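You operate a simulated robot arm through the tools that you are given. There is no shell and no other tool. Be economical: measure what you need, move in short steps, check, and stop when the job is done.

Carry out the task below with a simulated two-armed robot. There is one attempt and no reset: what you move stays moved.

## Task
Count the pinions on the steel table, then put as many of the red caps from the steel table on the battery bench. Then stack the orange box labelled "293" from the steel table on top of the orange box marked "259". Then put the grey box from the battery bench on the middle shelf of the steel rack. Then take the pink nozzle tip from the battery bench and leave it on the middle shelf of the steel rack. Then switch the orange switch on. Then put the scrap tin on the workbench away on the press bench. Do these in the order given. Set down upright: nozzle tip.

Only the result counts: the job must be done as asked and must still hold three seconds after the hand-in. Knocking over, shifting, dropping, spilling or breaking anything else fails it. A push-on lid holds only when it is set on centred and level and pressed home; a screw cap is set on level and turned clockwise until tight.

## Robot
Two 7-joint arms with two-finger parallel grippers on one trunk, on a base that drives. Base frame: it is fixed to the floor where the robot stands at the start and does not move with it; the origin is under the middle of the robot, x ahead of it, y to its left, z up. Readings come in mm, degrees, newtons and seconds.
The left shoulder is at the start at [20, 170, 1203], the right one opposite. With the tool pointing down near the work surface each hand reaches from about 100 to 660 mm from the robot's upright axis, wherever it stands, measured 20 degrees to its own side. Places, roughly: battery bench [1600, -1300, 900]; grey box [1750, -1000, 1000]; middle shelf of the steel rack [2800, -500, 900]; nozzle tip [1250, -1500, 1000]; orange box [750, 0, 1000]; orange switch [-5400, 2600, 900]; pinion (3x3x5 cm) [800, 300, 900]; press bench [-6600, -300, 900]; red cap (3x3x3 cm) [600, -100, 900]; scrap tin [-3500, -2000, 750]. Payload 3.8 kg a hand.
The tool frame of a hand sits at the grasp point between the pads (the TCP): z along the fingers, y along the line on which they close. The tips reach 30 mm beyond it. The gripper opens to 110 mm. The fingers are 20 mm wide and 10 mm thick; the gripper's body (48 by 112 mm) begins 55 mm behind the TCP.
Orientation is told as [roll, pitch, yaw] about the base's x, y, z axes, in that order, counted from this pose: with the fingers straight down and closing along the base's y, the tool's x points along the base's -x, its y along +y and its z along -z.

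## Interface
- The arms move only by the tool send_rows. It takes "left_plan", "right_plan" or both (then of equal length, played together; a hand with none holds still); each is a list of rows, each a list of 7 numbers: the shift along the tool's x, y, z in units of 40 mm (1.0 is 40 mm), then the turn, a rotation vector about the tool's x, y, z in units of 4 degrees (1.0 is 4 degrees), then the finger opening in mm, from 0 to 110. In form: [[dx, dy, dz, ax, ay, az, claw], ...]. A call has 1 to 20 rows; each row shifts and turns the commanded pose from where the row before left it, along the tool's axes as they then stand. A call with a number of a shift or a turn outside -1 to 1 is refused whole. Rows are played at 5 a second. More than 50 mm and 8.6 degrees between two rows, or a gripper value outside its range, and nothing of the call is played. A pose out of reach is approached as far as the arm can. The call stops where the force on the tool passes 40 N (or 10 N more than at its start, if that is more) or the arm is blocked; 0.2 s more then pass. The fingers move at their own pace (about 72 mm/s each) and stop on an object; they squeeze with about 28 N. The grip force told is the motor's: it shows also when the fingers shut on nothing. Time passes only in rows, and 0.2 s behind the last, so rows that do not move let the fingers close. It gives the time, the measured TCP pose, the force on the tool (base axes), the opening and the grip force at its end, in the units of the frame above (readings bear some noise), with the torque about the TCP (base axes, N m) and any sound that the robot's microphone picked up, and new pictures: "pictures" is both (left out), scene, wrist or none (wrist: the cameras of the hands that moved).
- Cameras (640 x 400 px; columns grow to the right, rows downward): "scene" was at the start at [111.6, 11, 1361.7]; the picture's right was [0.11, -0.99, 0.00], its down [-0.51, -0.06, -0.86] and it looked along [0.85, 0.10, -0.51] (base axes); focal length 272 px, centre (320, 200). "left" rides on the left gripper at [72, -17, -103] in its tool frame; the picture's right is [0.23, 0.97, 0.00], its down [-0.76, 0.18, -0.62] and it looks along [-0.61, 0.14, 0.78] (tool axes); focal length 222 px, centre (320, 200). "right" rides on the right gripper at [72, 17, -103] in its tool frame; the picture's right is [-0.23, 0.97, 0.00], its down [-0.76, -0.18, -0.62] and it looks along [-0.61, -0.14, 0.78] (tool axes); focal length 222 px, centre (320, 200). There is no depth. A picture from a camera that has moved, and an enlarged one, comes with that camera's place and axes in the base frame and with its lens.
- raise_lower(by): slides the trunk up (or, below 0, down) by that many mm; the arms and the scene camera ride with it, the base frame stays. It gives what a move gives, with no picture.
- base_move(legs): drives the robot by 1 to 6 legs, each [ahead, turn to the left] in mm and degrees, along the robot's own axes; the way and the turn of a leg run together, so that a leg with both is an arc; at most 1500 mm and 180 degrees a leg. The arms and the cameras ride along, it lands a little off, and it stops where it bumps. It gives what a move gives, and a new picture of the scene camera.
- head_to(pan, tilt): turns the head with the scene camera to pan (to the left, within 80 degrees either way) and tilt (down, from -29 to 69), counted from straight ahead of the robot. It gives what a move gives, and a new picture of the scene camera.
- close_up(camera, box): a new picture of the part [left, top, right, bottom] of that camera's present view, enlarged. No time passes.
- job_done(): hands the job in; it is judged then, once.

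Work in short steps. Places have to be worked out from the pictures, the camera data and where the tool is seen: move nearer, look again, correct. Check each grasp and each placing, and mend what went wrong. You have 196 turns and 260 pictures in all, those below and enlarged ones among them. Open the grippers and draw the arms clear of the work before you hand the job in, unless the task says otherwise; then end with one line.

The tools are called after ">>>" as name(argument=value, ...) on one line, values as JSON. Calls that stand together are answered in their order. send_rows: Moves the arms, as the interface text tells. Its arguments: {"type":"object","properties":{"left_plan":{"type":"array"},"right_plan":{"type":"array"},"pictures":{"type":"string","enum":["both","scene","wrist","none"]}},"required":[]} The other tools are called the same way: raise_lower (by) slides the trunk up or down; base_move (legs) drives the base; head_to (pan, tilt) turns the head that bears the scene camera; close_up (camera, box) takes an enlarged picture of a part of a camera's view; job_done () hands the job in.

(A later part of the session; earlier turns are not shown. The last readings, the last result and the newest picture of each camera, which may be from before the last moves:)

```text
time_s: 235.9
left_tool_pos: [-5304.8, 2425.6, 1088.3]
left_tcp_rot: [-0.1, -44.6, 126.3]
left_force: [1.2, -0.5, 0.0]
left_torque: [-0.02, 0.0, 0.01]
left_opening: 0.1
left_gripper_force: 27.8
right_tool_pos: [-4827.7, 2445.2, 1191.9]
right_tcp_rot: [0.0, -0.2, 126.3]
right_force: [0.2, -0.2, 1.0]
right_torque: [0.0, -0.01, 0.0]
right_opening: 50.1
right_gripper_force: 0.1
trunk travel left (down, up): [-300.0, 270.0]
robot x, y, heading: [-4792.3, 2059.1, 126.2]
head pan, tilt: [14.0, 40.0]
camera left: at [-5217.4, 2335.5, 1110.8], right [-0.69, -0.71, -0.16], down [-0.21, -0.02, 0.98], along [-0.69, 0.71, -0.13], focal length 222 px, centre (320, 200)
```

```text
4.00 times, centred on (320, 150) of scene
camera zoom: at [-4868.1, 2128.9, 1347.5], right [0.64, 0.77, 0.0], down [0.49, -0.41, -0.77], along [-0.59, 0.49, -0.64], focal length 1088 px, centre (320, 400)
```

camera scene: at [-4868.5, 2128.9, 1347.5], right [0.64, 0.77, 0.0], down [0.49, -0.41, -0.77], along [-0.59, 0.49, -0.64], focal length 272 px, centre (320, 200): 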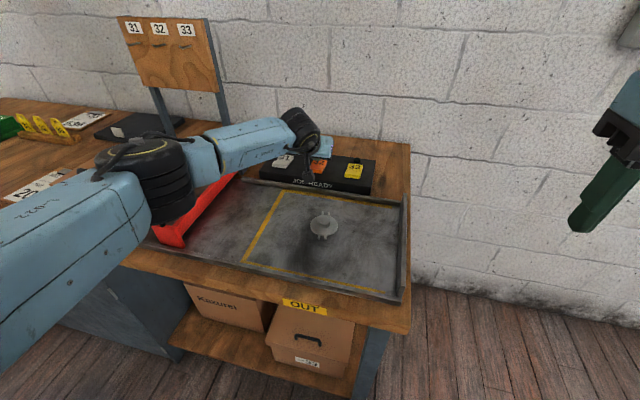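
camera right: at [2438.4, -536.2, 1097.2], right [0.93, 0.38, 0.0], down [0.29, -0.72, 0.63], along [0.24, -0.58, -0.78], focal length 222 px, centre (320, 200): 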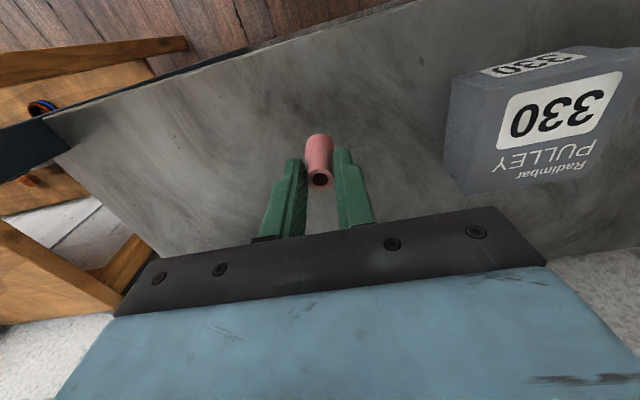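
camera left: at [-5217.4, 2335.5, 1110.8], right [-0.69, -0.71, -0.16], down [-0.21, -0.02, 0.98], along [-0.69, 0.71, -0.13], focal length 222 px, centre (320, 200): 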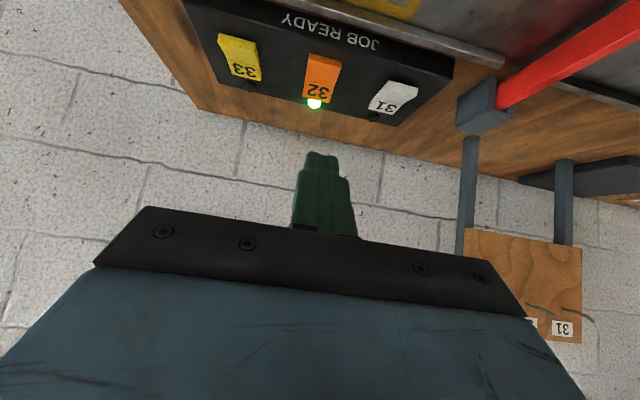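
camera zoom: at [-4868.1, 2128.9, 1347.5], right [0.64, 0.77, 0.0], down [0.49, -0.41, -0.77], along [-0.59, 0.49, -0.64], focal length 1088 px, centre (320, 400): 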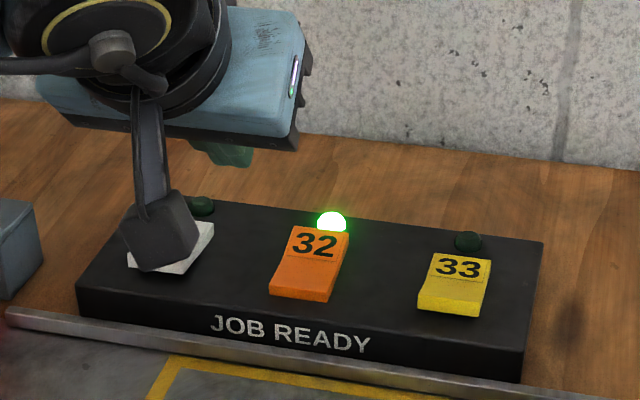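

The green lamp is on. I retract and level the left hand, back off, and turn to look for the workbench with the scrap tin.

>>> send_rows(left_plan=[[0.25, 0, -0.81, 0, 0, 0, 0], [0.25, 0, -0.81, 0, 0, 0, 0], [0.25, 0, -0.81, 0, 0, 0, 0], [0.25, 0, -0.81, 0, 0, 0, 0], [0.25, 0, -0.81, 0, 0, 0, 0], [0, 0, 0, 0, 1, 0, 30], [0, 0, 0, 0, 1, 0, 30], [0, 0, 0, 0, 1, 0, 30], [0, 0, 0, 0, 1, 0, 30], [0, 0, 0, 0, 1, 0, 30], [0, 0, 0, 0, 1, 0, 30], [0, 0, 0, 0, 1, 0, 30], [0, 0, 0, 0, 1, 0, 30], [0, 0, 0, 0, 1, 0, 30], [0, 0, 0, 0, 1, 0, 30], [0, 0, 0, 0, 1, 0, 30], [0.5, 0, 0, 0, 0, 0, 30]], pictures="none")

>>> head_to(pan=0, tilt=12)

>>> base_move(legs=[[-600, 0], [0, 155]])

```text
time_s: 239.5
left_tool_pos: [-5204.9, 2290.6, 1168.5]
left_tcp_rot: [-0.2, -0.6, 126.2]
left_force: [-0.3, -0.5, 0.0]
left_torque: [0.0, 0.0, 0.02]
left_opening: 29.9
left_gripper_force: 0.1
right_tool_pos: [-4827.8, 2446.1, 1192.3]
right_tcp_rot: [0.0, -0.2, 126.3]
right_force: [0.0, -0.2, 0.1]
right_torque: [-0.01, -0.03, 0.01]
right_opening: 49.8
right_gripper_force: 0.0
trunk travel left (down, up): [-300.0, 270.0]
robot x, y, heading: [-4790.8, 2053.6, 126.2]
head pan, tilt: [14.0, 40.0]
```

```text
time_s: 240.5
left_tool_pos: [-5204.4, 2291.4, 1168.7]
left_tcp_rot: [-0.2, -0.6, 126.2]
left_force: [0.3, -0.2, 0.2]
left_torque: [-0.01, 0.03, 0.02]
left_opening: 29.8
left_gripper_force: 0.1
right_tool_pos: [-4827.7, 2445.8, 1191.5]
right_tcp_rot: [-0.1, -0.1, 126.2]
right_force: [0.3, -0.3, -0.5]
right_torque: [-0.01, 0.04, -0.04]
right_opening: 50.1
right_gripper_force: 0.0
trunk travel left (down, up): [-300.0, 270.0]
robot x, y, heading: [-4792.4, 2055.8, 126.3]
head pan, tilt: [0.0, 12.0]
camera scene: at [-4858.1, 2150.3, 1391.8], right [0.81, 0.59, 0.0], down [0.12, -0.17, -0.98], along [-0.58, 0.79, -0.21], focal length 272 px, centre (320, 200)
```

scene: 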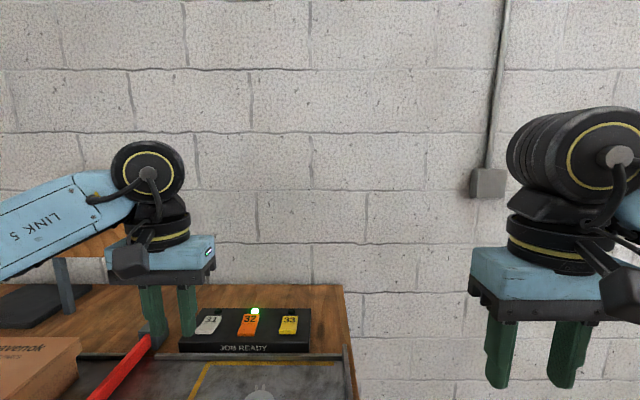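

```text
time_s: 250.3
left_tool_pos: [-4144.8, 1194.9, 1168.2]
left_tcp_rot: [-0.1, -0.6, -76.8]
left_force: [-0.4, 0.3, 0.4]
left_torque: [-0.01, 0.05, -0.02]
left_opening: 30.1
left_gripper_force: 0.0
right_tool_pos: [-4552.1, 1199.0, 1191.5]
right_tcp_rot: [0.0, -0.2, -76.7]
right_force: [0.2, -0.3, -0.1]
right_torque: [-0.01, -0.02, 0.0]
right_opening: 50.0
right_gripper_force: 0.1
trunk travel left (down, up): [-300.0, 270.0]
robot x, y, heading: [-4434.0, 1575.8, -76.7]
head pan, tilt: [0.0, 12.0]
camera scene: at [-4406.9, 1460.0, 1391.9], right [-0.97, -0.23, 0.0], down [-0.05, 0.2, -0.98], along [0.22, -0.95, -0.21], focal length 272 px, centre (320, 200)
```

scene: 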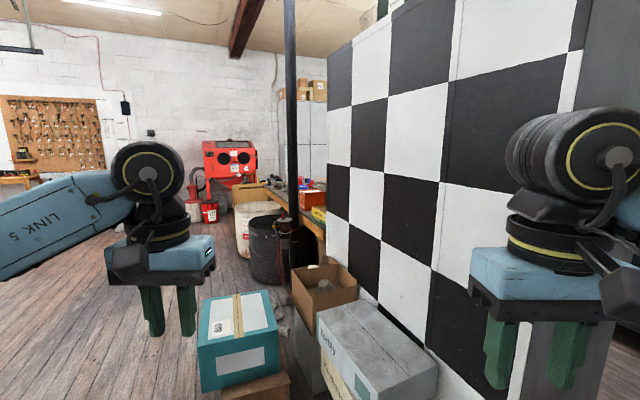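

The workbench stands behind barrels in line with the checkered partition. I drive around the boxes to a point in front of the workbench and face it (heading ≈-145°).

>>> base_move(legs=[[0, 41.7], [1500, 0], [0, -22.4], [1400, 0], [650, 0], [0, -87.6]])

```text
time_s: 274.3
left_tool_pos: [-2387.1, -1432.0, 1168.7]
left_tcp_rot: [-0.1, -0.6, -145.3]
left_force: [0.7, 0.7, -0.1]
left_torque: [-0.03, 0.0, -0.01]
left_opening: 29.9
left_gripper_force: 0.0
right_tool_pos: [-2531.8, -1051.9, 1190.8]
right_tcp_rot: [0.0, -0.1, -145.2]
right_force: [-0.2, 0.2, 0.2]
right_torque: [0.03, 0.01, -0.01]
right_opening: 50.0
right_gripper_force: 0.1
trunk travel left (down, up): [-300.0, 270.0]
robot x, y, heading: [-2139.1, -1024.7, -145.3]
head pan, tilt: [0.0, 12.0]
camera scene: at [-2234.9, -1089.4, 1391.9], right [-0.57, 0.82, 0.0], down [0.17, 0.12, -0.98], along [-0.8, -0.56, -0.21], focal length 272 px, centre (320, 200)
```

scene: 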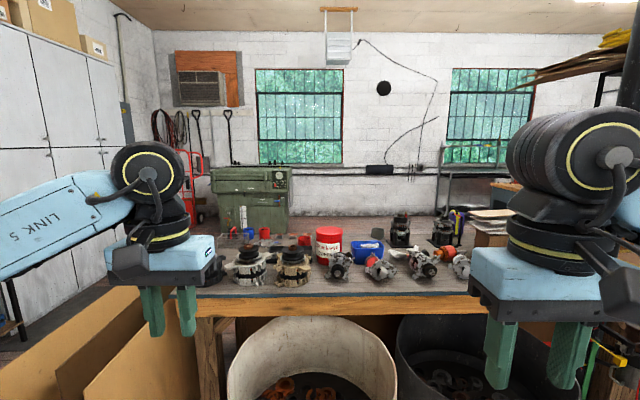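

The red tin at (329,245) looks like the scrap tin. I zoom in.

>>> close_up(camera="scene", box=[220, 190, 480, 352])

>>> head_to(pan=-30, tilt=25)

```text
2.46 times, centred on (350, 271) of scene
camera zoom: at [-2234.9, -1089.4, 1391.9], right [-0.57, 0.82, 0.0], down [0.17, 0.12, -0.98], along [-0.8, -0.56, -0.21], focal length 669 px, centre (246, 25)
```

zoom: 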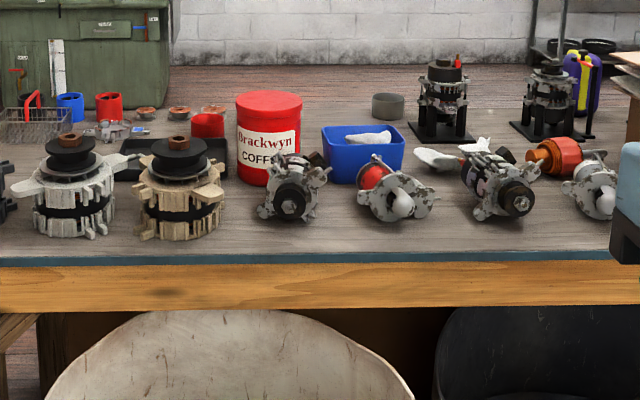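

```text
time_s: 275.2
left_tool_pos: [-2385.8, -1432.0, 1170.1]
left_tcp_rot: [-0.1, -0.6, -145.3]
left_force: [0.8, 0.3, 0.4]
left_torque: [-0.01, 0.0, -0.02]
left_opening: 30.0
left_gripper_force: 0.1
right_tool_pos: [-2531.5, -1051.8, 1191.5]
right_tcp_rot: [0.0, -0.1, -145.2]
right_force: [-0.8, -0.4, 1.1]
right_torque: [0.02, 0.0, 0.02]
right_opening: 49.9
right_gripper_force: 0.0
trunk travel left (down, up): [-300.0, 270.0]
robot x, y, heading: [-2139.3, -1022.9, -145.4]
head pan, tilt: [-30.0, 25.0]
camera scene: at [-2250.0, -1044.1, 1370.8], right [-0.08, 1.0, 0.0], down [0.42, 0.04, -0.91], along [-0.9, -0.08, -0.42], focal length 272 px, centre (320, 200)
```

scene: 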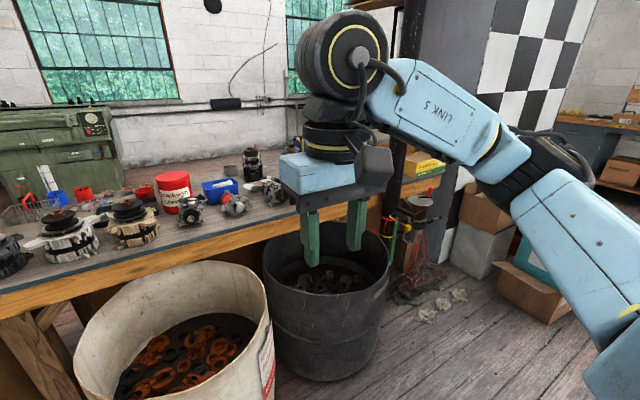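

I zoom in on the tin and surroundings from this view.

>>> close_up(camera="scene", box=[100, 140, 300, 265])

>>> head_to(pan=30, tilt=25)

```text
3.20 times, centred on (200, 202) of scene
camera zoom: at [-2250.0, -1044.1, 1370.8], right [-0.08, 1.0, 0.0], down [0.42, 0.04, -0.91], along [-0.9, -0.08, -0.42], focal length 870 px, centre (704, 192)
```

zoom: 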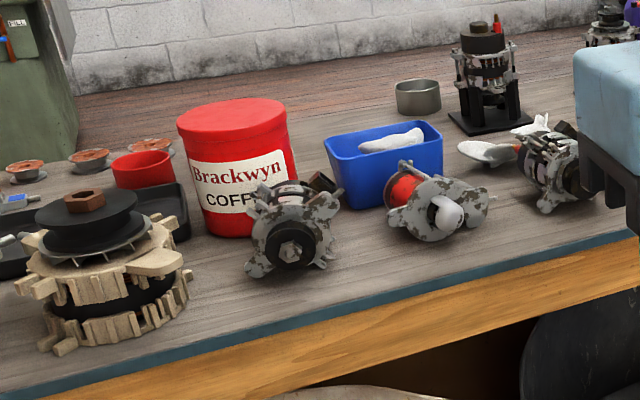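

```text
time_s: 276.5
left_tool_pos: [-2385.9, -1432.2, 1169.0]
left_tcp_rot: [-0.1, -0.6, -145.3]
left_force: [-0.1, 0.7, -0.3]
left_torque: [-0.01, 0.0, -0.03]
left_opening: 30.0
left_gripper_force: 0.1
right_tool_pos: [-2529.1, -1051.6, 1190.7]
right_tcp_rot: [-0.1, -0.1, -145.2]
right_force: [0.3, 0.6, -0.1]
right_torque: [-0.01, -0.03, -0.01]
right_opening: 50.1
right_gripper_force: 0.1
trunk travel left (down, up): [-300.0, 270.0]
robot x, y, heading: [-2140.8, -1024.7, -145.2]
head pan, tilt: [30.0, 25.0]
camera scene: at [-2197.6, -1119.7, 1370.7], right [-0.9, 0.43, 0.0], down [0.18, 0.38, -0.91], along [-0.39, -0.82, -0.42], focal length 272 px, centre (320, 200)
```

scene: 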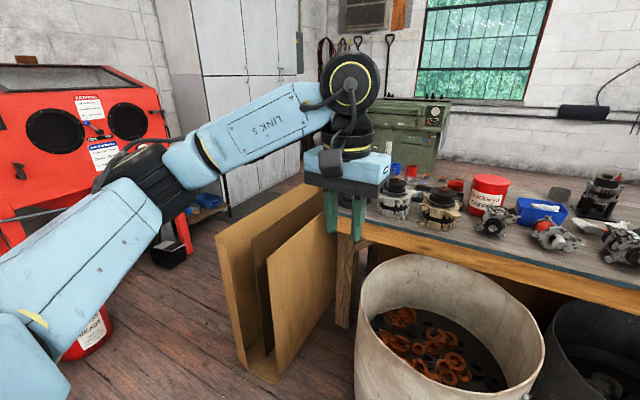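

The red "Coffee" tin is lidded and large; there is also a small open grey tin and red/blue cups. I raise the trunk for a better view into them.

>>> raise_lower(by=260)

>>> head_to(pan=5, tilt=25)

>>> close_up(camera="scene", box=[220, 160, 420, 285])

```text
time_s: 279.2
left_tool_pos: [-2386.0, -1431.8, 1429.4]
left_tcp_rot: [-0.1, -0.5, -145.3]
left_force: [-0.2, -0.2, 0.1]
left_torque: [0.01, -0.01, 0.0]
left_opening: 29.9
left_gripper_force: 0.0
right_tool_pos: [-2530.2, -1052.0, 1449.8]
right_tcp_rot: [0.0, -0.1, -145.3]
right_force: [-0.5, -0.8, 0.1]
right_torque: [0.0, 0.02, 0.01]
right_opening: 50.3
right_gripper_force: 0.0
trunk travel left (down, up): [-560.0, 10.0]
robot x, y, heading: [-2142.2, -1027.2, -145.4]
head pan, tilt: [30.0, 25.0]
```

```text
time_s: 280.1
left_tool_pos: [-2386.6, -1432.4, 1428.6]
left_tcp_rot: [-0.2, -0.6, -145.3]
left_force: [-0.5, -0.3, 0.3]
left_torque: [0.02, -0.01, -0.03]
left_opening: 29.8
left_gripper_force: 0.0
right_tool_pos: [-2531.1, -1050.5, 1450.9]
right_tcp_rot: [0.0, -0.1, -145.3]
right_force: [-0.1, 0.6, -0.1]
right_torque: [-0.01, 0.02, 0.01]
right_opening: 50.4
right_gripper_force: 0.1
trunk travel left (down, up): [-560.0, 10.0]
robot x, y, heading: [-2139.9, -1025.8, -145.4]
head pan, tilt: [5.0, 25.0]
camera scene: at [-2228.9, -1095.3, 1630.7], right [-0.64, 0.77, 0.0], down [0.32, 0.27, -0.91], along [-0.7, -0.58, -0.42], focal length 272 px, centre (320, 200)
```

scene: 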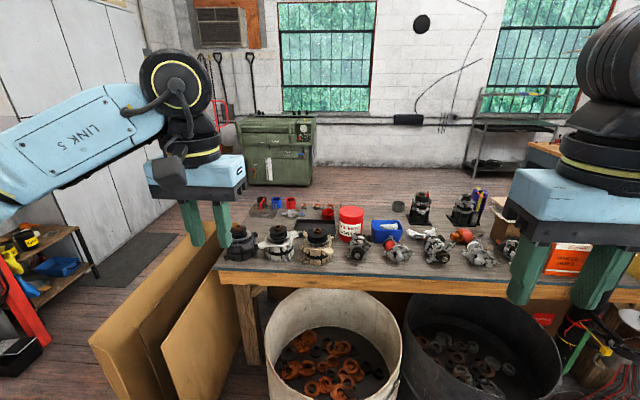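

```text
3.20 times, centred on (320, 222) of scene
camera zoom: at [-2228.9, -1095.3, 1630.7], right [-0.64, 0.77, 0.0], down [0.32, 0.27, -0.91], along [-0.7, -0.58, -0.42], focal length 870 px, centre (320, 128)
```

zoom: 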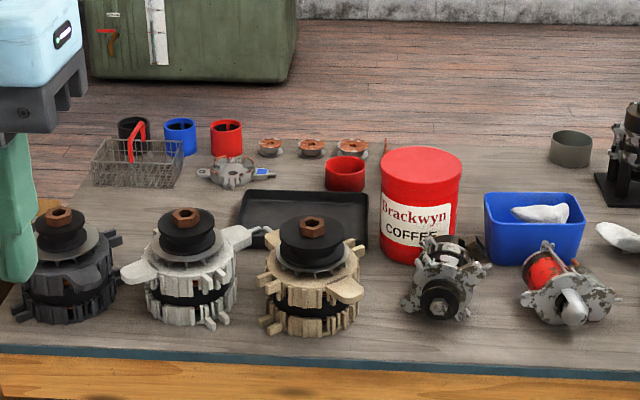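

Candidates are the short red open tin next to the coffee can (at about (-3448,-2038), best match) and the grey one. I zoom further into each.

>>> close_up(camera="scene", box=[300, 190, 380, 240])

>>> close_up(camera="scene", box=[370, 190, 450, 240])

>>> close_up(camera="scene", box=[240, 180, 320, 230])

```text
8.00 times, centred on (340, 215) of scene
camera zoom: at [-2228.9, -1095.3, 1630.7], right [-0.64, 0.77, 0.0], down [0.32, 0.27, -0.91], along [-0.7, -0.58, -0.42], focal length 2175 px, centre (160, 80)
```

zoom: 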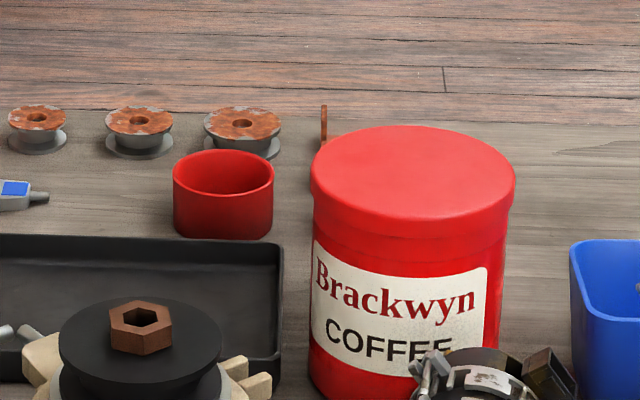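

```text
8.00 times, centred on (410, 215) of scene
camera zoom: at [-2228.9, -1095.3, 1630.7], right [-0.64, 0.77, 0.0], down [0.32, 0.27, -0.91], along [-0.7, -0.58, -0.42], focal length 2175 px, centre (-400, 80)
```

zoom: 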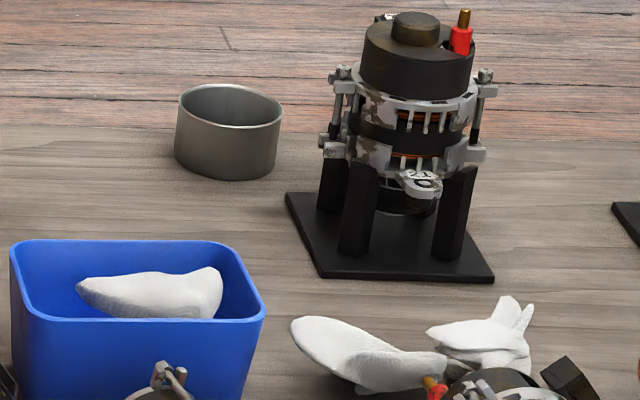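

```text
8.00 times, centred on (280, 205) of scene
camera zoom: at [-2228.9, -1095.3, 1630.7], right [-0.64, 0.77, 0.0], down [0.32, 0.27, -0.91], along [-0.7, -0.58, -0.42], focal length 2175 px, centre (640, 160)
```

zoom: 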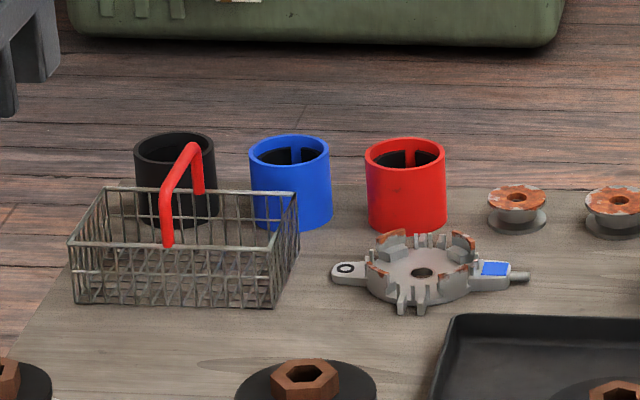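

The front of the workbench is blocked by drums and the left passage is tight; the tins lie near its rear edge. Earlier views show a gap between the checkered booth and the switch wall, so I drive that way round and look.

>>> base_move(legs=[[0, -101.8], [1500, 0], [353, 0], [0, 25.3], [1500, 0], [0, 76.9]])

>>> head_to(pan=0, tilt=22)

```text
time_s: 305.2
left_tool_pos: [-4154.2, 1276.5, 1428.7]
left_tcp_rot: [-0.2, -0.7, -146.2]
left_force: [0.2, -0.9, 0.1]
left_torque: [0.0, 0.0, 0.01]
left_opening: 30.1
left_gripper_force: 0.1
right_tool_pos: [-4293.2, 1658.8, 1450.3]
right_tcp_rot: [0.0, -0.1, -146.1]
right_force: [-0.2, -0.4, -0.4]
right_torque: [-0.01, 0.0, 0.0]
right_opening: 50.2
right_gripper_force: 0.1
trunk travel left (down, up): [-560.0, 10.0]
robot x, y, heading: [-3903.8, 1682.6, -146.3]
head pan, tilt: [5.0, 25.0]
camera scene: at [-3992.1, 1611.6, 1630.7], right [-0.63, 0.78, 0.0], down [0.33, 0.27, -0.91], along [-0.71, -0.57, -0.42], focal length 272 px, centre (320, 200)
```

scene: 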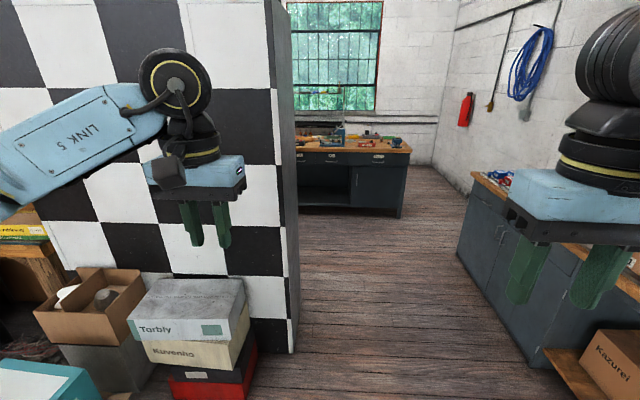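

```text
time_s: 305.8
left_tool_pos: [-4154.7, 1277.8, 1428.3]
left_tcp_rot: [-0.1, -0.6, -146.2]
left_force: [-0.5, 0.2, -0.2]
left_torque: [0.01, 0.05, -0.01]
left_opening: 30.2
left_gripper_force: 0.0
right_tool_pos: [-4293.3, 1659.1, 1450.7]
right_tcp_rot: [0.1, -0.1, -146.1]
right_force: [0.4, -0.6, 0.0]
right_torque: [0.0, -0.01, 0.04]
right_opening: 49.9
right_gripper_force: 0.0
trunk travel left (down, up): [-560.0, 10.0]
robot x, y, heading: [-3904.1, 1683.0, -145.9]
head pan, tilt: [0.0, 22.0]
camera scene: at [-3997.4, 1617.6, 1635.6], right [-0.56, 0.83, 0.0], down [0.31, 0.21, -0.93], along [-0.77, -0.52, -0.37], focal length 272 px, centre (320, 200)
```

scene: 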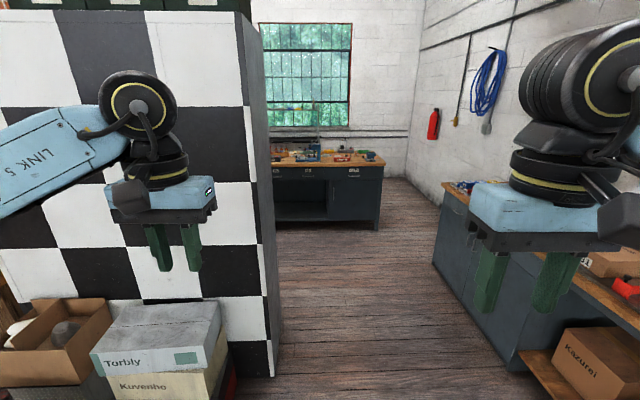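

There's an open passage with the press bench straight ahead by the window. I drive through it.

>>> base_move(legs=[[0, -15.7], [1500, 0], [700, 0], [0, 60]])

>>> head_to(pan=30, tilt=20)

```text
time_s: 320.3
left_tool_pos: [-5909.8, 531.5, 1429.1]
left_tcp_rot: [-0.1, -0.6, -102.8]
left_force: [0.0, -0.1, 0.0]
left_torque: [0.03, -0.02, 0.02]
left_opening: 30.0
left_gripper_force: 0.0
right_tool_pos: [-6273.2, 713.8, 1451.6]
right_tcp_rot: [0.0, -0.1, -102.6]
right_force: [0.5, 0.6, -1.0]
right_torque: [-0.02, -0.01, -0.02]
right_opening: 50.3
right_gripper_force: 0.1
trunk travel left (down, up): [-560.0, 10.0]
robot x, y, heading: [-6002.3, 999.0, -102.4]
head pan, tilt: [0.0, 22.0]
camera scene: at [-6029.3, 886.1, 1635.6], right [-0.98, 0.22, 0.0], down [0.08, 0.37, -0.93], along [-0.2, -0.9, -0.37], focal length 272 px, centre (320, 200)
```

scene: 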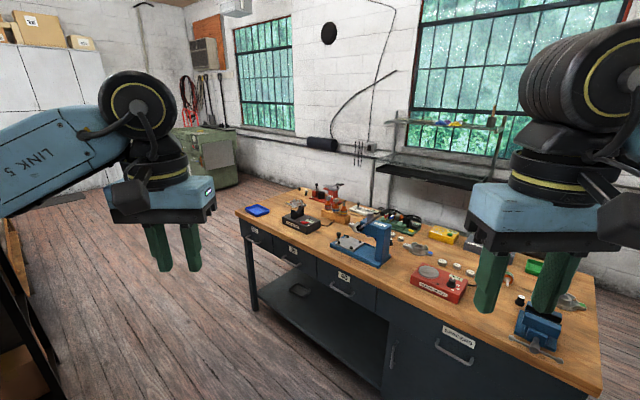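

```text
time_s: 321.2
left_tool_pos: [-5909.7, 531.4, 1428.8]
left_tcp_rot: [-0.1, -0.6, -102.7]
left_force: [0.9, -0.3, -0.2]
left_torque: [-0.01, 0.01, 0.0]
left_opening: 29.9
left_gripper_force: 0.0
right_tool_pos: [-6273.8, 712.3, 1449.7]
right_tcp_rot: [0.0, -0.1, -102.7]
right_force: [-0.3, -0.3, 0.3]
right_torque: [-0.01, 0.01, -0.01]
right_opening: 50.1
right_gripper_force: 0.0
trunk travel left (down, up): [-560.0, 10.0]
robot x, y, heading: [-6009.3, 997.0, -102.8]
head pan, tilt: [30.0, 20.0]
camera scene: at [-5981.5, 887.8, 1638.8], right [-0.95, -0.3, 0.0], down [-0.1, 0.33, -0.94], along [0.28, -0.9, -0.34], focal length 272 px, centre (320, 200)
```

scene: 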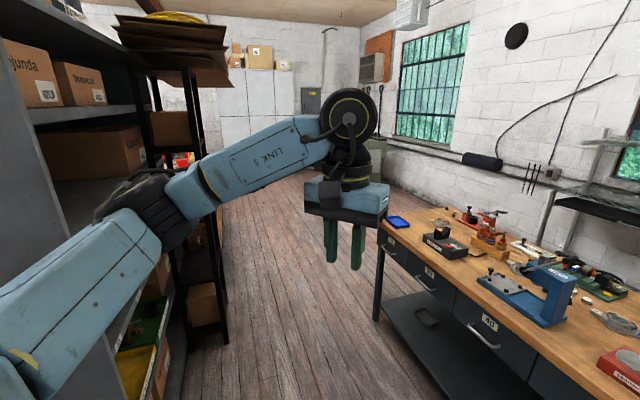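

Press bench runs along the window wall with its front facing this aisle. I drive down the aisle behind the workbench.

>>> base_move(legs=[[0, 23.3], [1061, 0], [0, 24.5], [1500, 0], [300, 0]])

>>> head_to(pan=35, tilt=25)

```text
time_s: 337.9
left_tool_pos: [-4279.9, -1698.9, 1428.9]
left_tcp_rot: [0.0, -0.7, -52.0]
left_force: [0.5, 0.3, 0.4]
left_torque: [0.02, -0.02, 0.0]
left_opening: 29.9
left_gripper_force: 0.2
right_tool_pos: [-4652.5, -1866.3, 1451.0]
right_tcp_rot: [0.0, -0.1, -51.9]
right_force: [0.6, -0.7, -0.3]
right_torque: [0.01, 0.01, 0.02]
right_opening: 50.4
right_gripper_force: 0.1
trunk travel left (down, up): [-560.0, 10.0]
robot x, y, heading: [-4699.4, -1479.8, -52.1]
head pan, tilt: [30.0, 20.0]
camera scene: at [-4600.0, -1528.6, 1638.9], right [-0.37, -0.93, 0.0], down [-0.32, 0.13, -0.94], along [0.87, -0.35, -0.34], focal length 272 px, centre (320, 200)
```

scene: 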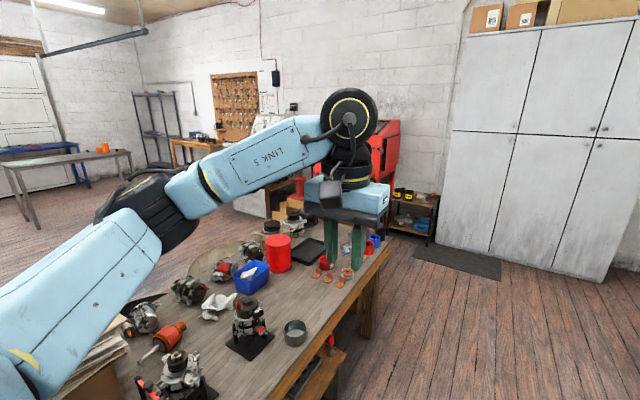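

```text
time_s: 338.5
left_tool_pos: [-4279.9, -1700.1, 1428.4]
left_tcp_rot: [-0.2, -0.6, -52.1]
left_force: [-0.2, 0.3, 0.1]
left_torque: [0.01, -0.02, 0.0]
left_opening: 29.8
left_gripper_force: 0.1
right_tool_pos: [-4650.2, -1866.5, 1450.6]
right_tcp_rot: [-0.1, -0.1, -51.8]
right_force: [-0.5, 0.0, 0.3]
right_torque: [0.01, -0.01, 0.03]
right_opening: 50.2
right_gripper_force: 0.0
trunk travel left (down, up): [-560.0, 10.0]
robot x, y, heading: [-4699.5, -1480.5, -51.9]
head pan, tilt: [35.0, 25.0]
camera scene: at [-4597.6, -1521.4, 1630.7], right [-0.29, -0.96, 0.0], down [-0.4, 0.12, -0.91], along [0.87, -0.27, -0.42], focal length 272 px, centre (320, 200)
```

scene: 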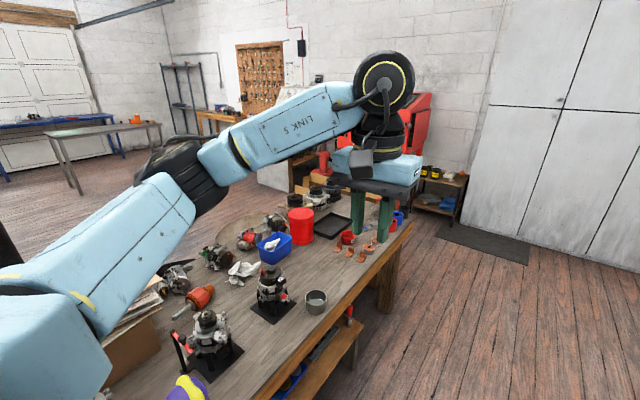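

Now the tins can be seen from behind. I zoom on the grey tin and on the red one.

>>> close_up(camera="scene", box=[270, 270, 350, 320])

>>> close_up(camera="scene", box=[280, 190, 400, 265])

```text
8.00 times, centred on (310, 295) of scene
camera zoom: at [-4597.6, -1521.4, 1630.7], right [-0.29, -0.96, 0.0], down [-0.4, 0.12, -0.91], along [0.87, -0.27, -0.42], focal length 2175 px, centre (400, -560)
```

zoom: 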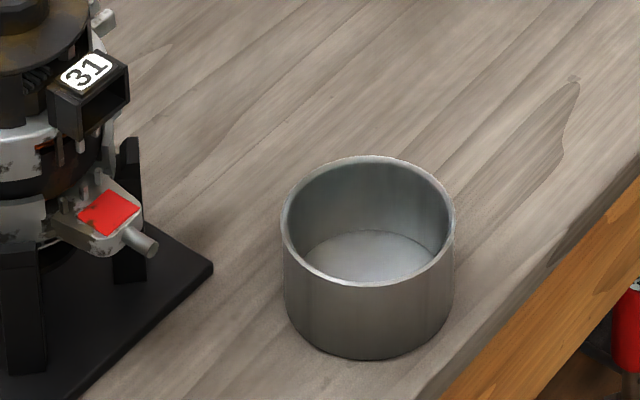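

```text
5.33 times, centred on (340, 228) of scene
camera zoom: at [-4597.6, -1521.4, 1630.7], right [-0.29, -0.96, 0.0], down [-0.4, 0.12, -0.91], along [0.87, -0.27, -0.42], focal length 1450 px, centre (213, 53)
```

zoom: 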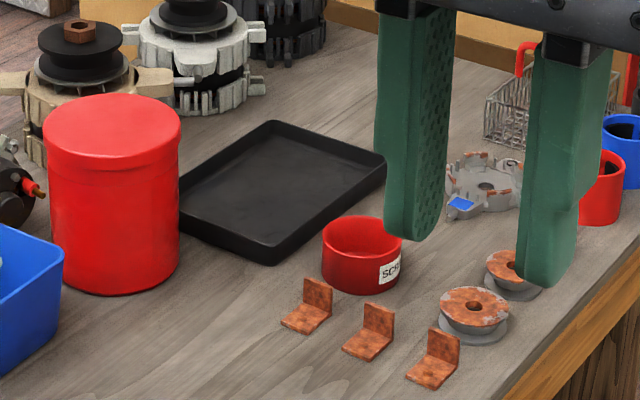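

The red tin bears a "SCR…" label — that is the scrap tin, at ≈(-3440,-2033). I drive to the bench's rear side in front of it and face it (heading 35°).

>>> base_move(legs=[[1085, 0], [0, 86.9]])

>>> head_to(pan=0, tilt=45)

```text
time_s: 347.8
left_tool_pos: [-3806.5, -1908.9, 1429.2]
left_tcp_rot: [0.0, -0.8, 35.6]
left_force: [-0.4, -0.6, 0.1]
left_torque: [0.02, -0.03, -0.04]
left_opening: 29.9
left_gripper_force: 0.2
right_tool_pos: [-3656.2, -2287.8, 1450.4]
right_tcp_rot: [0.0, -0.2, 35.5]
right_force: [-0.4, -0.1, 0.7]
right_torque: [-0.02, -0.01, -0.02]
right_opening: 50.2
right_gripper_force: 0.1
trunk travel left (down, up): [-560.0, 10.0]
robot x, y, heading: [-4044.4, -2323.1, 35.6]
head pan, tilt: [35.0, 25.0]
camera scene: at [-3996.1, -2220.1, 1630.7], right [0.94, -0.33, 0.0], down [-0.14, -0.4, -0.91], along [0.3, 0.85, -0.42], focal length 272 px, centre (320, 200)
```

scene: 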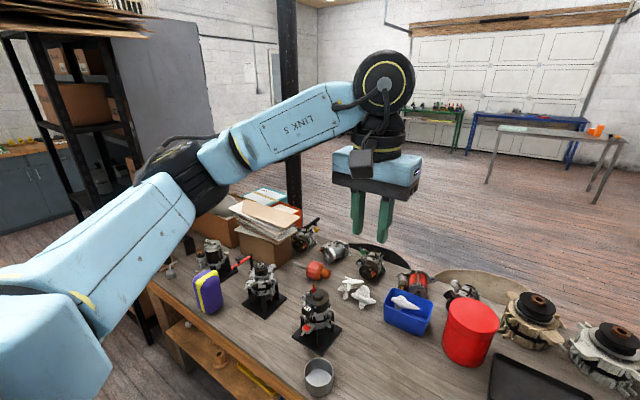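

```text
time_s: 348.8
left_tool_pos: [-3806.9, -1910.5, 1429.4]
left_tcp_rot: [-0.1, -0.5, 35.4]
left_force: [-0.4, -0.9, 0.0]
left_torque: [-0.05, -0.01, 0.01]
left_opening: 30.1
left_gripper_force: 0.0
right_tool_pos: [-3657.5, -2288.4, 1450.4]
right_tcp_rot: [0.0, 0.0, 35.6]
right_force: [0.2, 0.6, -0.7]
right_torque: [0.02, 0.0, 0.02]
right_opening: 50.2
right_gripper_force: 0.0
trunk travel left (down, up): [-560.0, 10.0]
robot x, y, heading: [-4044.8, -2319.1, 35.4]
head pan, tilt: [0.0, 45.0]
camera scene: at [-3960.6, -2259.7, 1600.2], right [0.58, -0.81, 0.0], down [-0.57, -0.41, -0.71], along [0.58, 0.41, -0.71], focal length 272 px, centre (320, 200)
```

scene: 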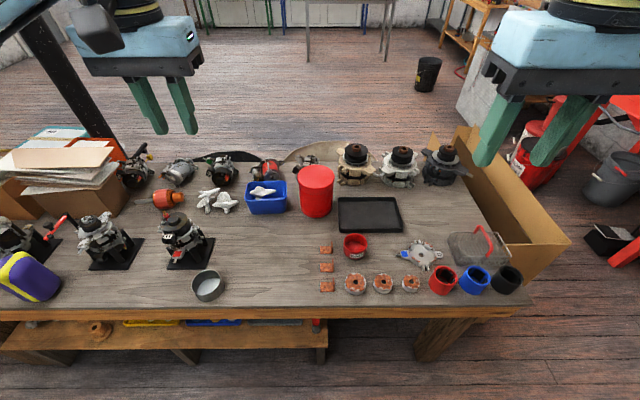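

Great view: tin at (661 ahead, -126), bench edge 454. I drive 100 mm closer, lower the trunk by 300 and zoom in.

>>> base_move(legs=[[100, 0]])

>>> raise_lower(by=-300)

>>> close_up(camera="scene", box=[300, 150, 460, 250])

```text
time_s: 349.9
left_tool_pos: [-3725.4, -1851.6, 1428.3]
left_tcp_rot: [0.0, -0.6, 35.7]
left_force: [0.7, 0.3, -0.3]
left_torque: [0.0, 0.03, -0.01]
left_opening: 30.0
left_gripper_force: 0.2
right_tool_pos: [-3574.9, -2228.4, 1451.3]
right_tcp_rot: [0.0, -0.2, 35.8]
right_force: [0.0, -0.4, 0.1]
right_torque: [0.04, 0.01, 0.04]
right_opening: 49.9
right_gripper_force: 0.1
trunk travel left (down, up): [-560.0, 10.0]
robot x, y, heading: [-3963.8, -2264.1, 35.7]
head pan, tilt: [0.0, 45.0]
camera scene: at [-3879.8, -2201.6, 1600.2], right [0.58, -0.81, 0.0], down [-0.57, -0.41, -0.71], along [0.57, 0.41, -0.71], focal length 272 px, centre (320, 200)
```

scene: 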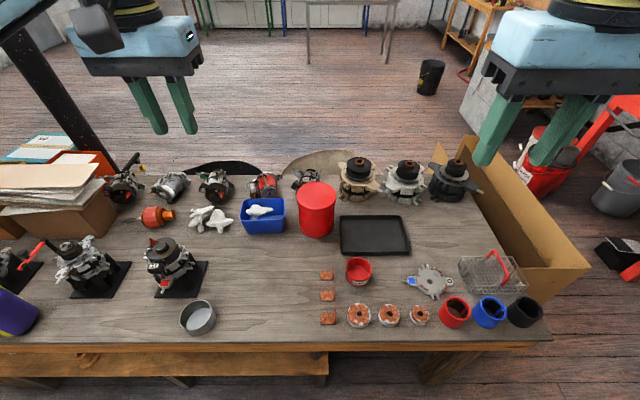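

```text
time_s: 352.9
left_tool_pos: [-3726.3, -1850.8, 1129.2]
left_tcp_rot: [-0.1, -0.6, 35.7]
left_force: [-0.9, -0.2, -0.4]
left_torque: [0.02, -0.01, 0.02]
left_opening: 29.9
left_gripper_force: 0.0
right_tool_pos: [-3576.0, -2228.3, 1151.7]
right_tcp_rot: [0.0, -0.2, 35.9]
right_force: [0.6, 0.2, 0.4]
right_torque: [0.0, -0.01, -0.02]
right_opening: 50.2
right_gripper_force: 0.0
trunk travel left (down, up): [-260.0, 310.0]
robot x, y, heading: [-3962.0, -2264.8, 35.7]
head pan, tilt: [0.0, 45.0]
```

```text
4.00 times, centred on (380, 200) of scene
camera zoom: at [-3879.6, -2201.4, 1300.2], right [0.58, -0.81, 0.0], down [-0.57, -0.41, -0.71], along [0.57, 0.41, -0.71], focal length 1088 px, centre (80, 200)
```

zoom: 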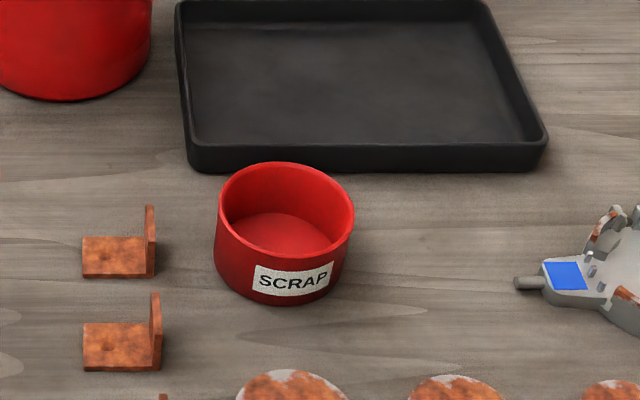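

"SCRAP" confirmed. Refined: tin centre (595 ahead, -129), rim z≈800, bench z≈749, Ø≈87 mm. I bring the right hand above it at z≈900.

>>> send_rows(right_plan=[[-0.722, 0.187, 0.69, 0, 0, 0, 100], [-0.722, 0.187, 0.69, 0, 0, 0, 100], [-0.722, 0.187, 0.69, 0, 0, 0, 100], [-0.722, 0.187, 0.69, 0, 0, 0, 100], [-0.722, 0.187, 0.69, 0, 0, 0, 100], [-0.722, 0.187, 0.69, 0, 0, 0, 100], [-0.722, 0.187, 0.69, 0, 0, 0, 100], [-0.722, 0.187, 0.69, 0, 0, 0, 100], [-0.722, 0.187, 0.69, 0, 0, 0, 100], [0, 0, 0, 0, 0, 0, 100]])

>>> close_up(camera="scene", box=[280, 130, 460, 243])

```text
time_s: 355.1
left_tool_pos: [-3726.9, -1852.2, 1129.1]
left_tcp_rot: [-0.1, -0.6, 35.7]
left_force: [0.0, 0.4, -0.2]
left_torque: [0.01, 0.04, -0.01]
left_opening: 29.9
left_gripper_force: 0.0
right_tool_pos: [-3401.2, -2023.0, 904.6]
right_tcp_rot: [-0.1, -0.2, 35.9]
right_force: [0.5, 0.7, 1.0]
right_torque: [0.02, -0.01, -0.03]
right_opening: 99.9
right_gripper_force: 0.0
trunk travel left (down, up): [-260.0, 310.0]
robot x, y, heading: [-3964.9, -2261.3, 35.5]
head pan, tilt: [0.0, 45.0]
camera scene: at [-3879.5, -2201.9, 1300.2], right [0.58, -0.81, 0.0], down [-0.57, -0.41, -0.71], along [0.57, 0.41, -0.71], focal length 272 px, centre (320, 200)
camera right: at [-3470.1, -2052.6, 1006.6], right [-0.39, 0.92, 0.0], down [0.72, 0.3, 0.63], along [0.58, 0.24, -0.78], focal length 222 px, centre (320, 200)
```

scene: 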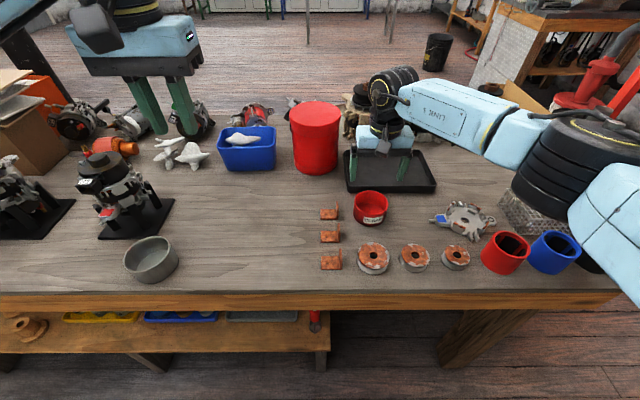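
right: 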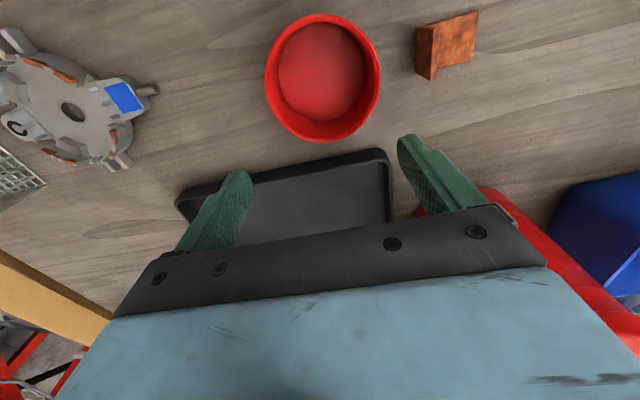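

```text
3.54 times, centred on (370, 186) of scene
camera zoom: at [-3879.5, -2201.9, 1300.2], right [0.58, -0.81, 0.0], down [-0.57, -0.41, -0.71], along [0.57, 0.41, -0.71], focal length 962 px, centre (143, 248)
```

zoom: 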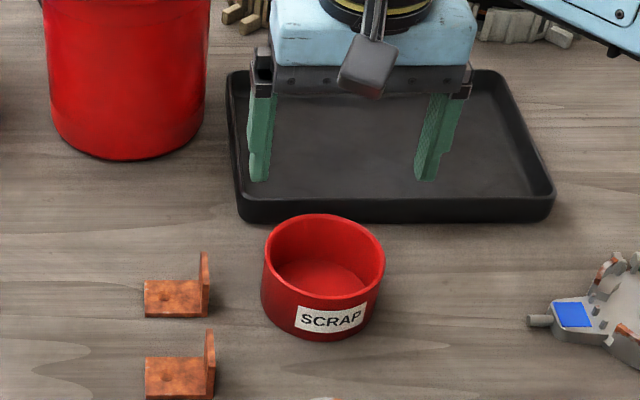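

Wrist and scene views together give rim z≈843, Ø≈78 mm, tin 45 mm nearer and 11 mm left of the TCP. I shift at this height and look again.

>>> send_rows(right_plan=[[0.56, 0.14, 0, 0, 0, 0, 100], [0.56, 0.14, 0, 0, 0, 0, 100], [0, 0, 0, 0, 0, 0, 100]])

>>> close_up(camera="scene", box=[280, 130, 460, 243])

```text
time_s: 355.9
left_tool_pos: [-3725.9, -1852.7, 1128.7]
left_tcp_rot: [0.0, -0.6, 35.7]
left_force: [0.1, 0.2, -0.1]
left_torque: [0.02, 0.04, 0.0]
left_opening: 30.0
left_gripper_force: 0.0
right_tool_pos: [-3446.1, -2039.4, 904.3]
right_tcp_rot: [0.0, -0.1, 35.8]
right_force: [0.8, -0.3, -1.2]
right_torque: [0.0, -0.04, -0.01]
right_opening: 100.1
right_gripper_force: 0.1
trunk travel left (down, up): [-260.0, 310.0]
robot x, y, heading: [-3962.1, -2260.2, 35.8]
head pan, tilt: [0.0, 45.0]
camera scene: at [-3879.5, -2201.3, 1300.2], right [0.58, -0.81, 0.0], down [-0.57, -0.41, -0.71], along [0.57, 0.41, -0.71], focal length 272 px, centre (320, 200)
camera right: at [-3513.9, -2068.7, 1006.6], right [-0.39, 0.92, 0.0], down [0.72, 0.3, 0.62], along [0.58, 0.24, -0.78], focal length 222 px, centre (320, 200)
```

scene: 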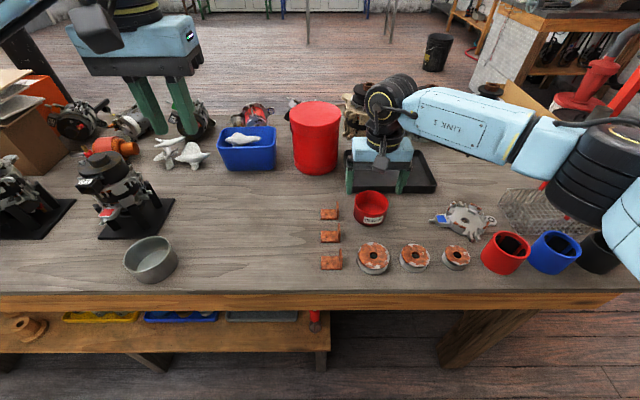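
right: 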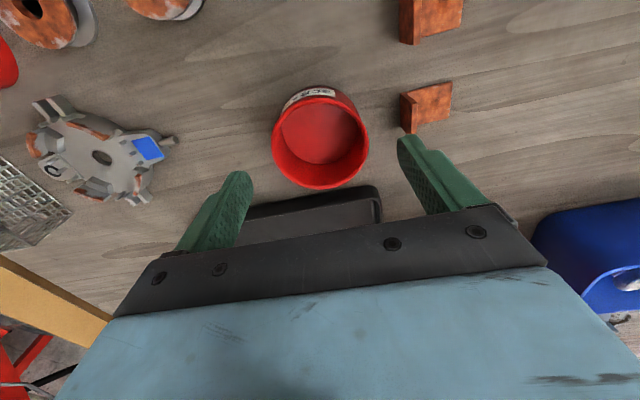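

```text
3.54 times, centred on (370, 186) of scene
camera zoom: at [-3879.5, -2201.3, 1300.2], right [0.58, -0.81, 0.0], down [-0.57, -0.41, -0.71], along [0.57, 0.41, -0.71], focal length 962 px, centre (143, 248)
```

zoom: 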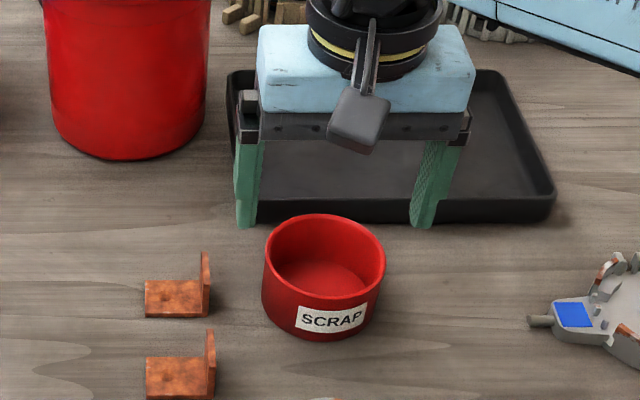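

Centred over the tin. The bracket flange is close on the left, so I reduce the opening to 90 mm, shift 2 mm right and descend to z≈860 first.

>>> send_rows(right_plan=[[0, -0.05, 0, 0, 0, 0, 90], [0, 0, 0.4, 0, 0, 0, 90], [0, 0, 0.4, 0, 0, 0, 90], [0, 0, 0.3, 0, 0, 0, 90], [0, 0, 0, 0, 0, 0, 90]], pictures="wrist")

>>> close_up(camera="scene", box=[280, 130, 460, 243])

```text
time_s: 357.1
left_tool_pos: [-3726.6, -1851.8, 1128.8]
left_tcp_rot: [-0.2, -0.6, 35.7]
left_force: [0.4, 0.1, -0.5]
left_torque: [-0.04, -0.02, 0.0]
left_opening: 30.0
left_gripper_force: 0.1
right_tool_pos: [-3444.9, -2041.7, 857.6]
right_tcp_rot: [-0.1, -0.2, 35.8]
right_force: [-0.1, 0.0, 0.2]
right_torque: [-0.01, 0.01, 0.01]
right_opening: 89.8
right_gripper_force: 0.0
trunk travel left (down, up): [-260.0, 310.0]
robot x, y, heading: [-3961.0, -2262.9, 35.9]
head pan, tilt: [0.0, 45.0]
camera right: at [-3512.4, -2071.7, 961.2], right [-0.39, 0.92, 0.0], down [0.72, 0.3, 0.63], along [0.58, 0.24, -0.78], focal length 222 px, centre (320, 200)
```

right: 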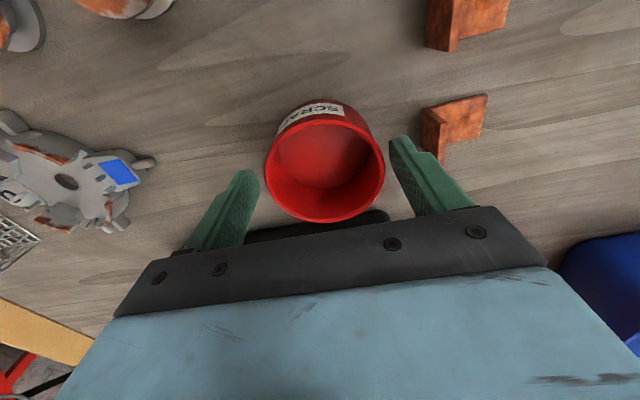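

```text
3.54 times, centred on (370, 186) of scene
camera zoom: at [-3879.6, -2201.4, 1300.2], right [0.58, -0.81, 0.0], down [-0.57, -0.41, -0.71], along [0.57, 0.41, -0.71], focal length 962 px, centre (143, 248)
```

zoom: 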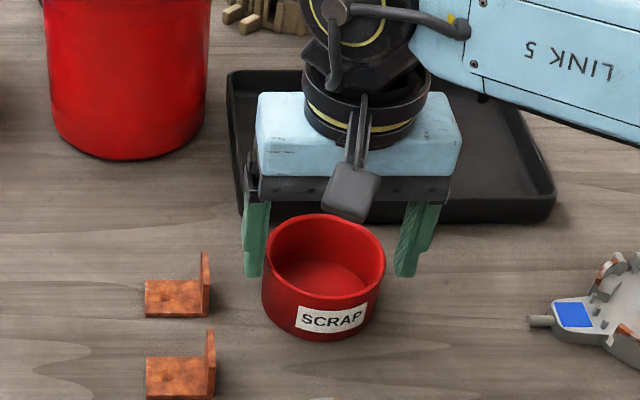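

Gripper should go ~3.5 mm left. I correct, descend to z≈829, and check before closing.

>>> send_rows(right_plan=[[0, 0.09, 0, 0, 0, 0, 90], [0.03, 0, 0.35, 0, 0, 0, 90], [0, 0, 0.37, 0, 0, 0, 90], [0, 0, 0, 0, 0, 0, 90]], pictures="wrist")

>>> close_up(camera="scene", box=[280, 130, 460, 243])

```text
time_s: 358.1
left_tool_pos: [-3726.7, -1851.3, 1128.6]
left_tcp_rot: [-0.2, -0.6, 35.8]
left_force: [0.0, 0.7, 0.2]
left_torque: [-0.02, 0.0, -0.02]
left_opening: 29.9
left_gripper_force: 0.0
right_tool_pos: [-3447.1, -2037.5, 830.0]
right_tcp_rot: [0.0, -0.1, 35.8]
right_force: [0.3, -0.1, 0.1]
right_torque: [-0.06, 0.0, 0.05]
right_opening: 90.0
right_gripper_force: 0.1
trunk travel left (down, up): [-260.0, 310.0]
robot x, y, heading: [-3963.1, -2262.9, 35.8]
head pan, tilt: [0.0, 45.0]
camera right: at [-3515.2, -2067.6, 933.4], right [-0.39, 0.92, 0.0], down [0.72, 0.3, 0.63], along [0.58, 0.24, -0.78], focal length 222 px, centre (320, 200)
```

right: 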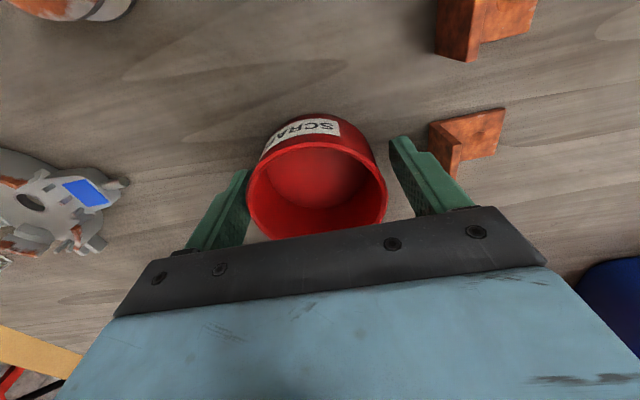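

```text
3.54 times, centred on (370, 186) of scene
camera zoom: at [-3879.6, -2201.4, 1300.2], right [0.58, -0.81, 0.0], down [-0.57, -0.41, -0.71], along [0.57, 0.41, -0.71], focal length 962 px, centre (143, 248)
```

zoom: 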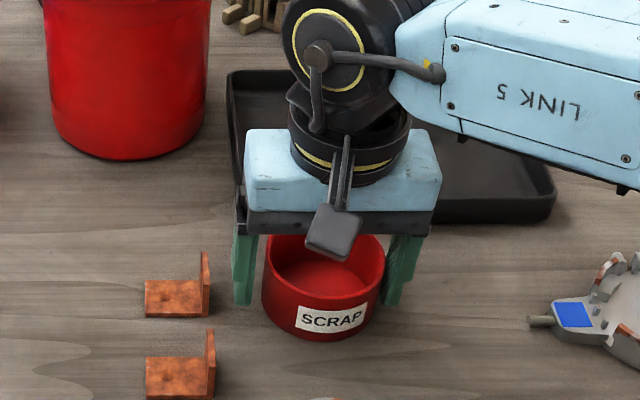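

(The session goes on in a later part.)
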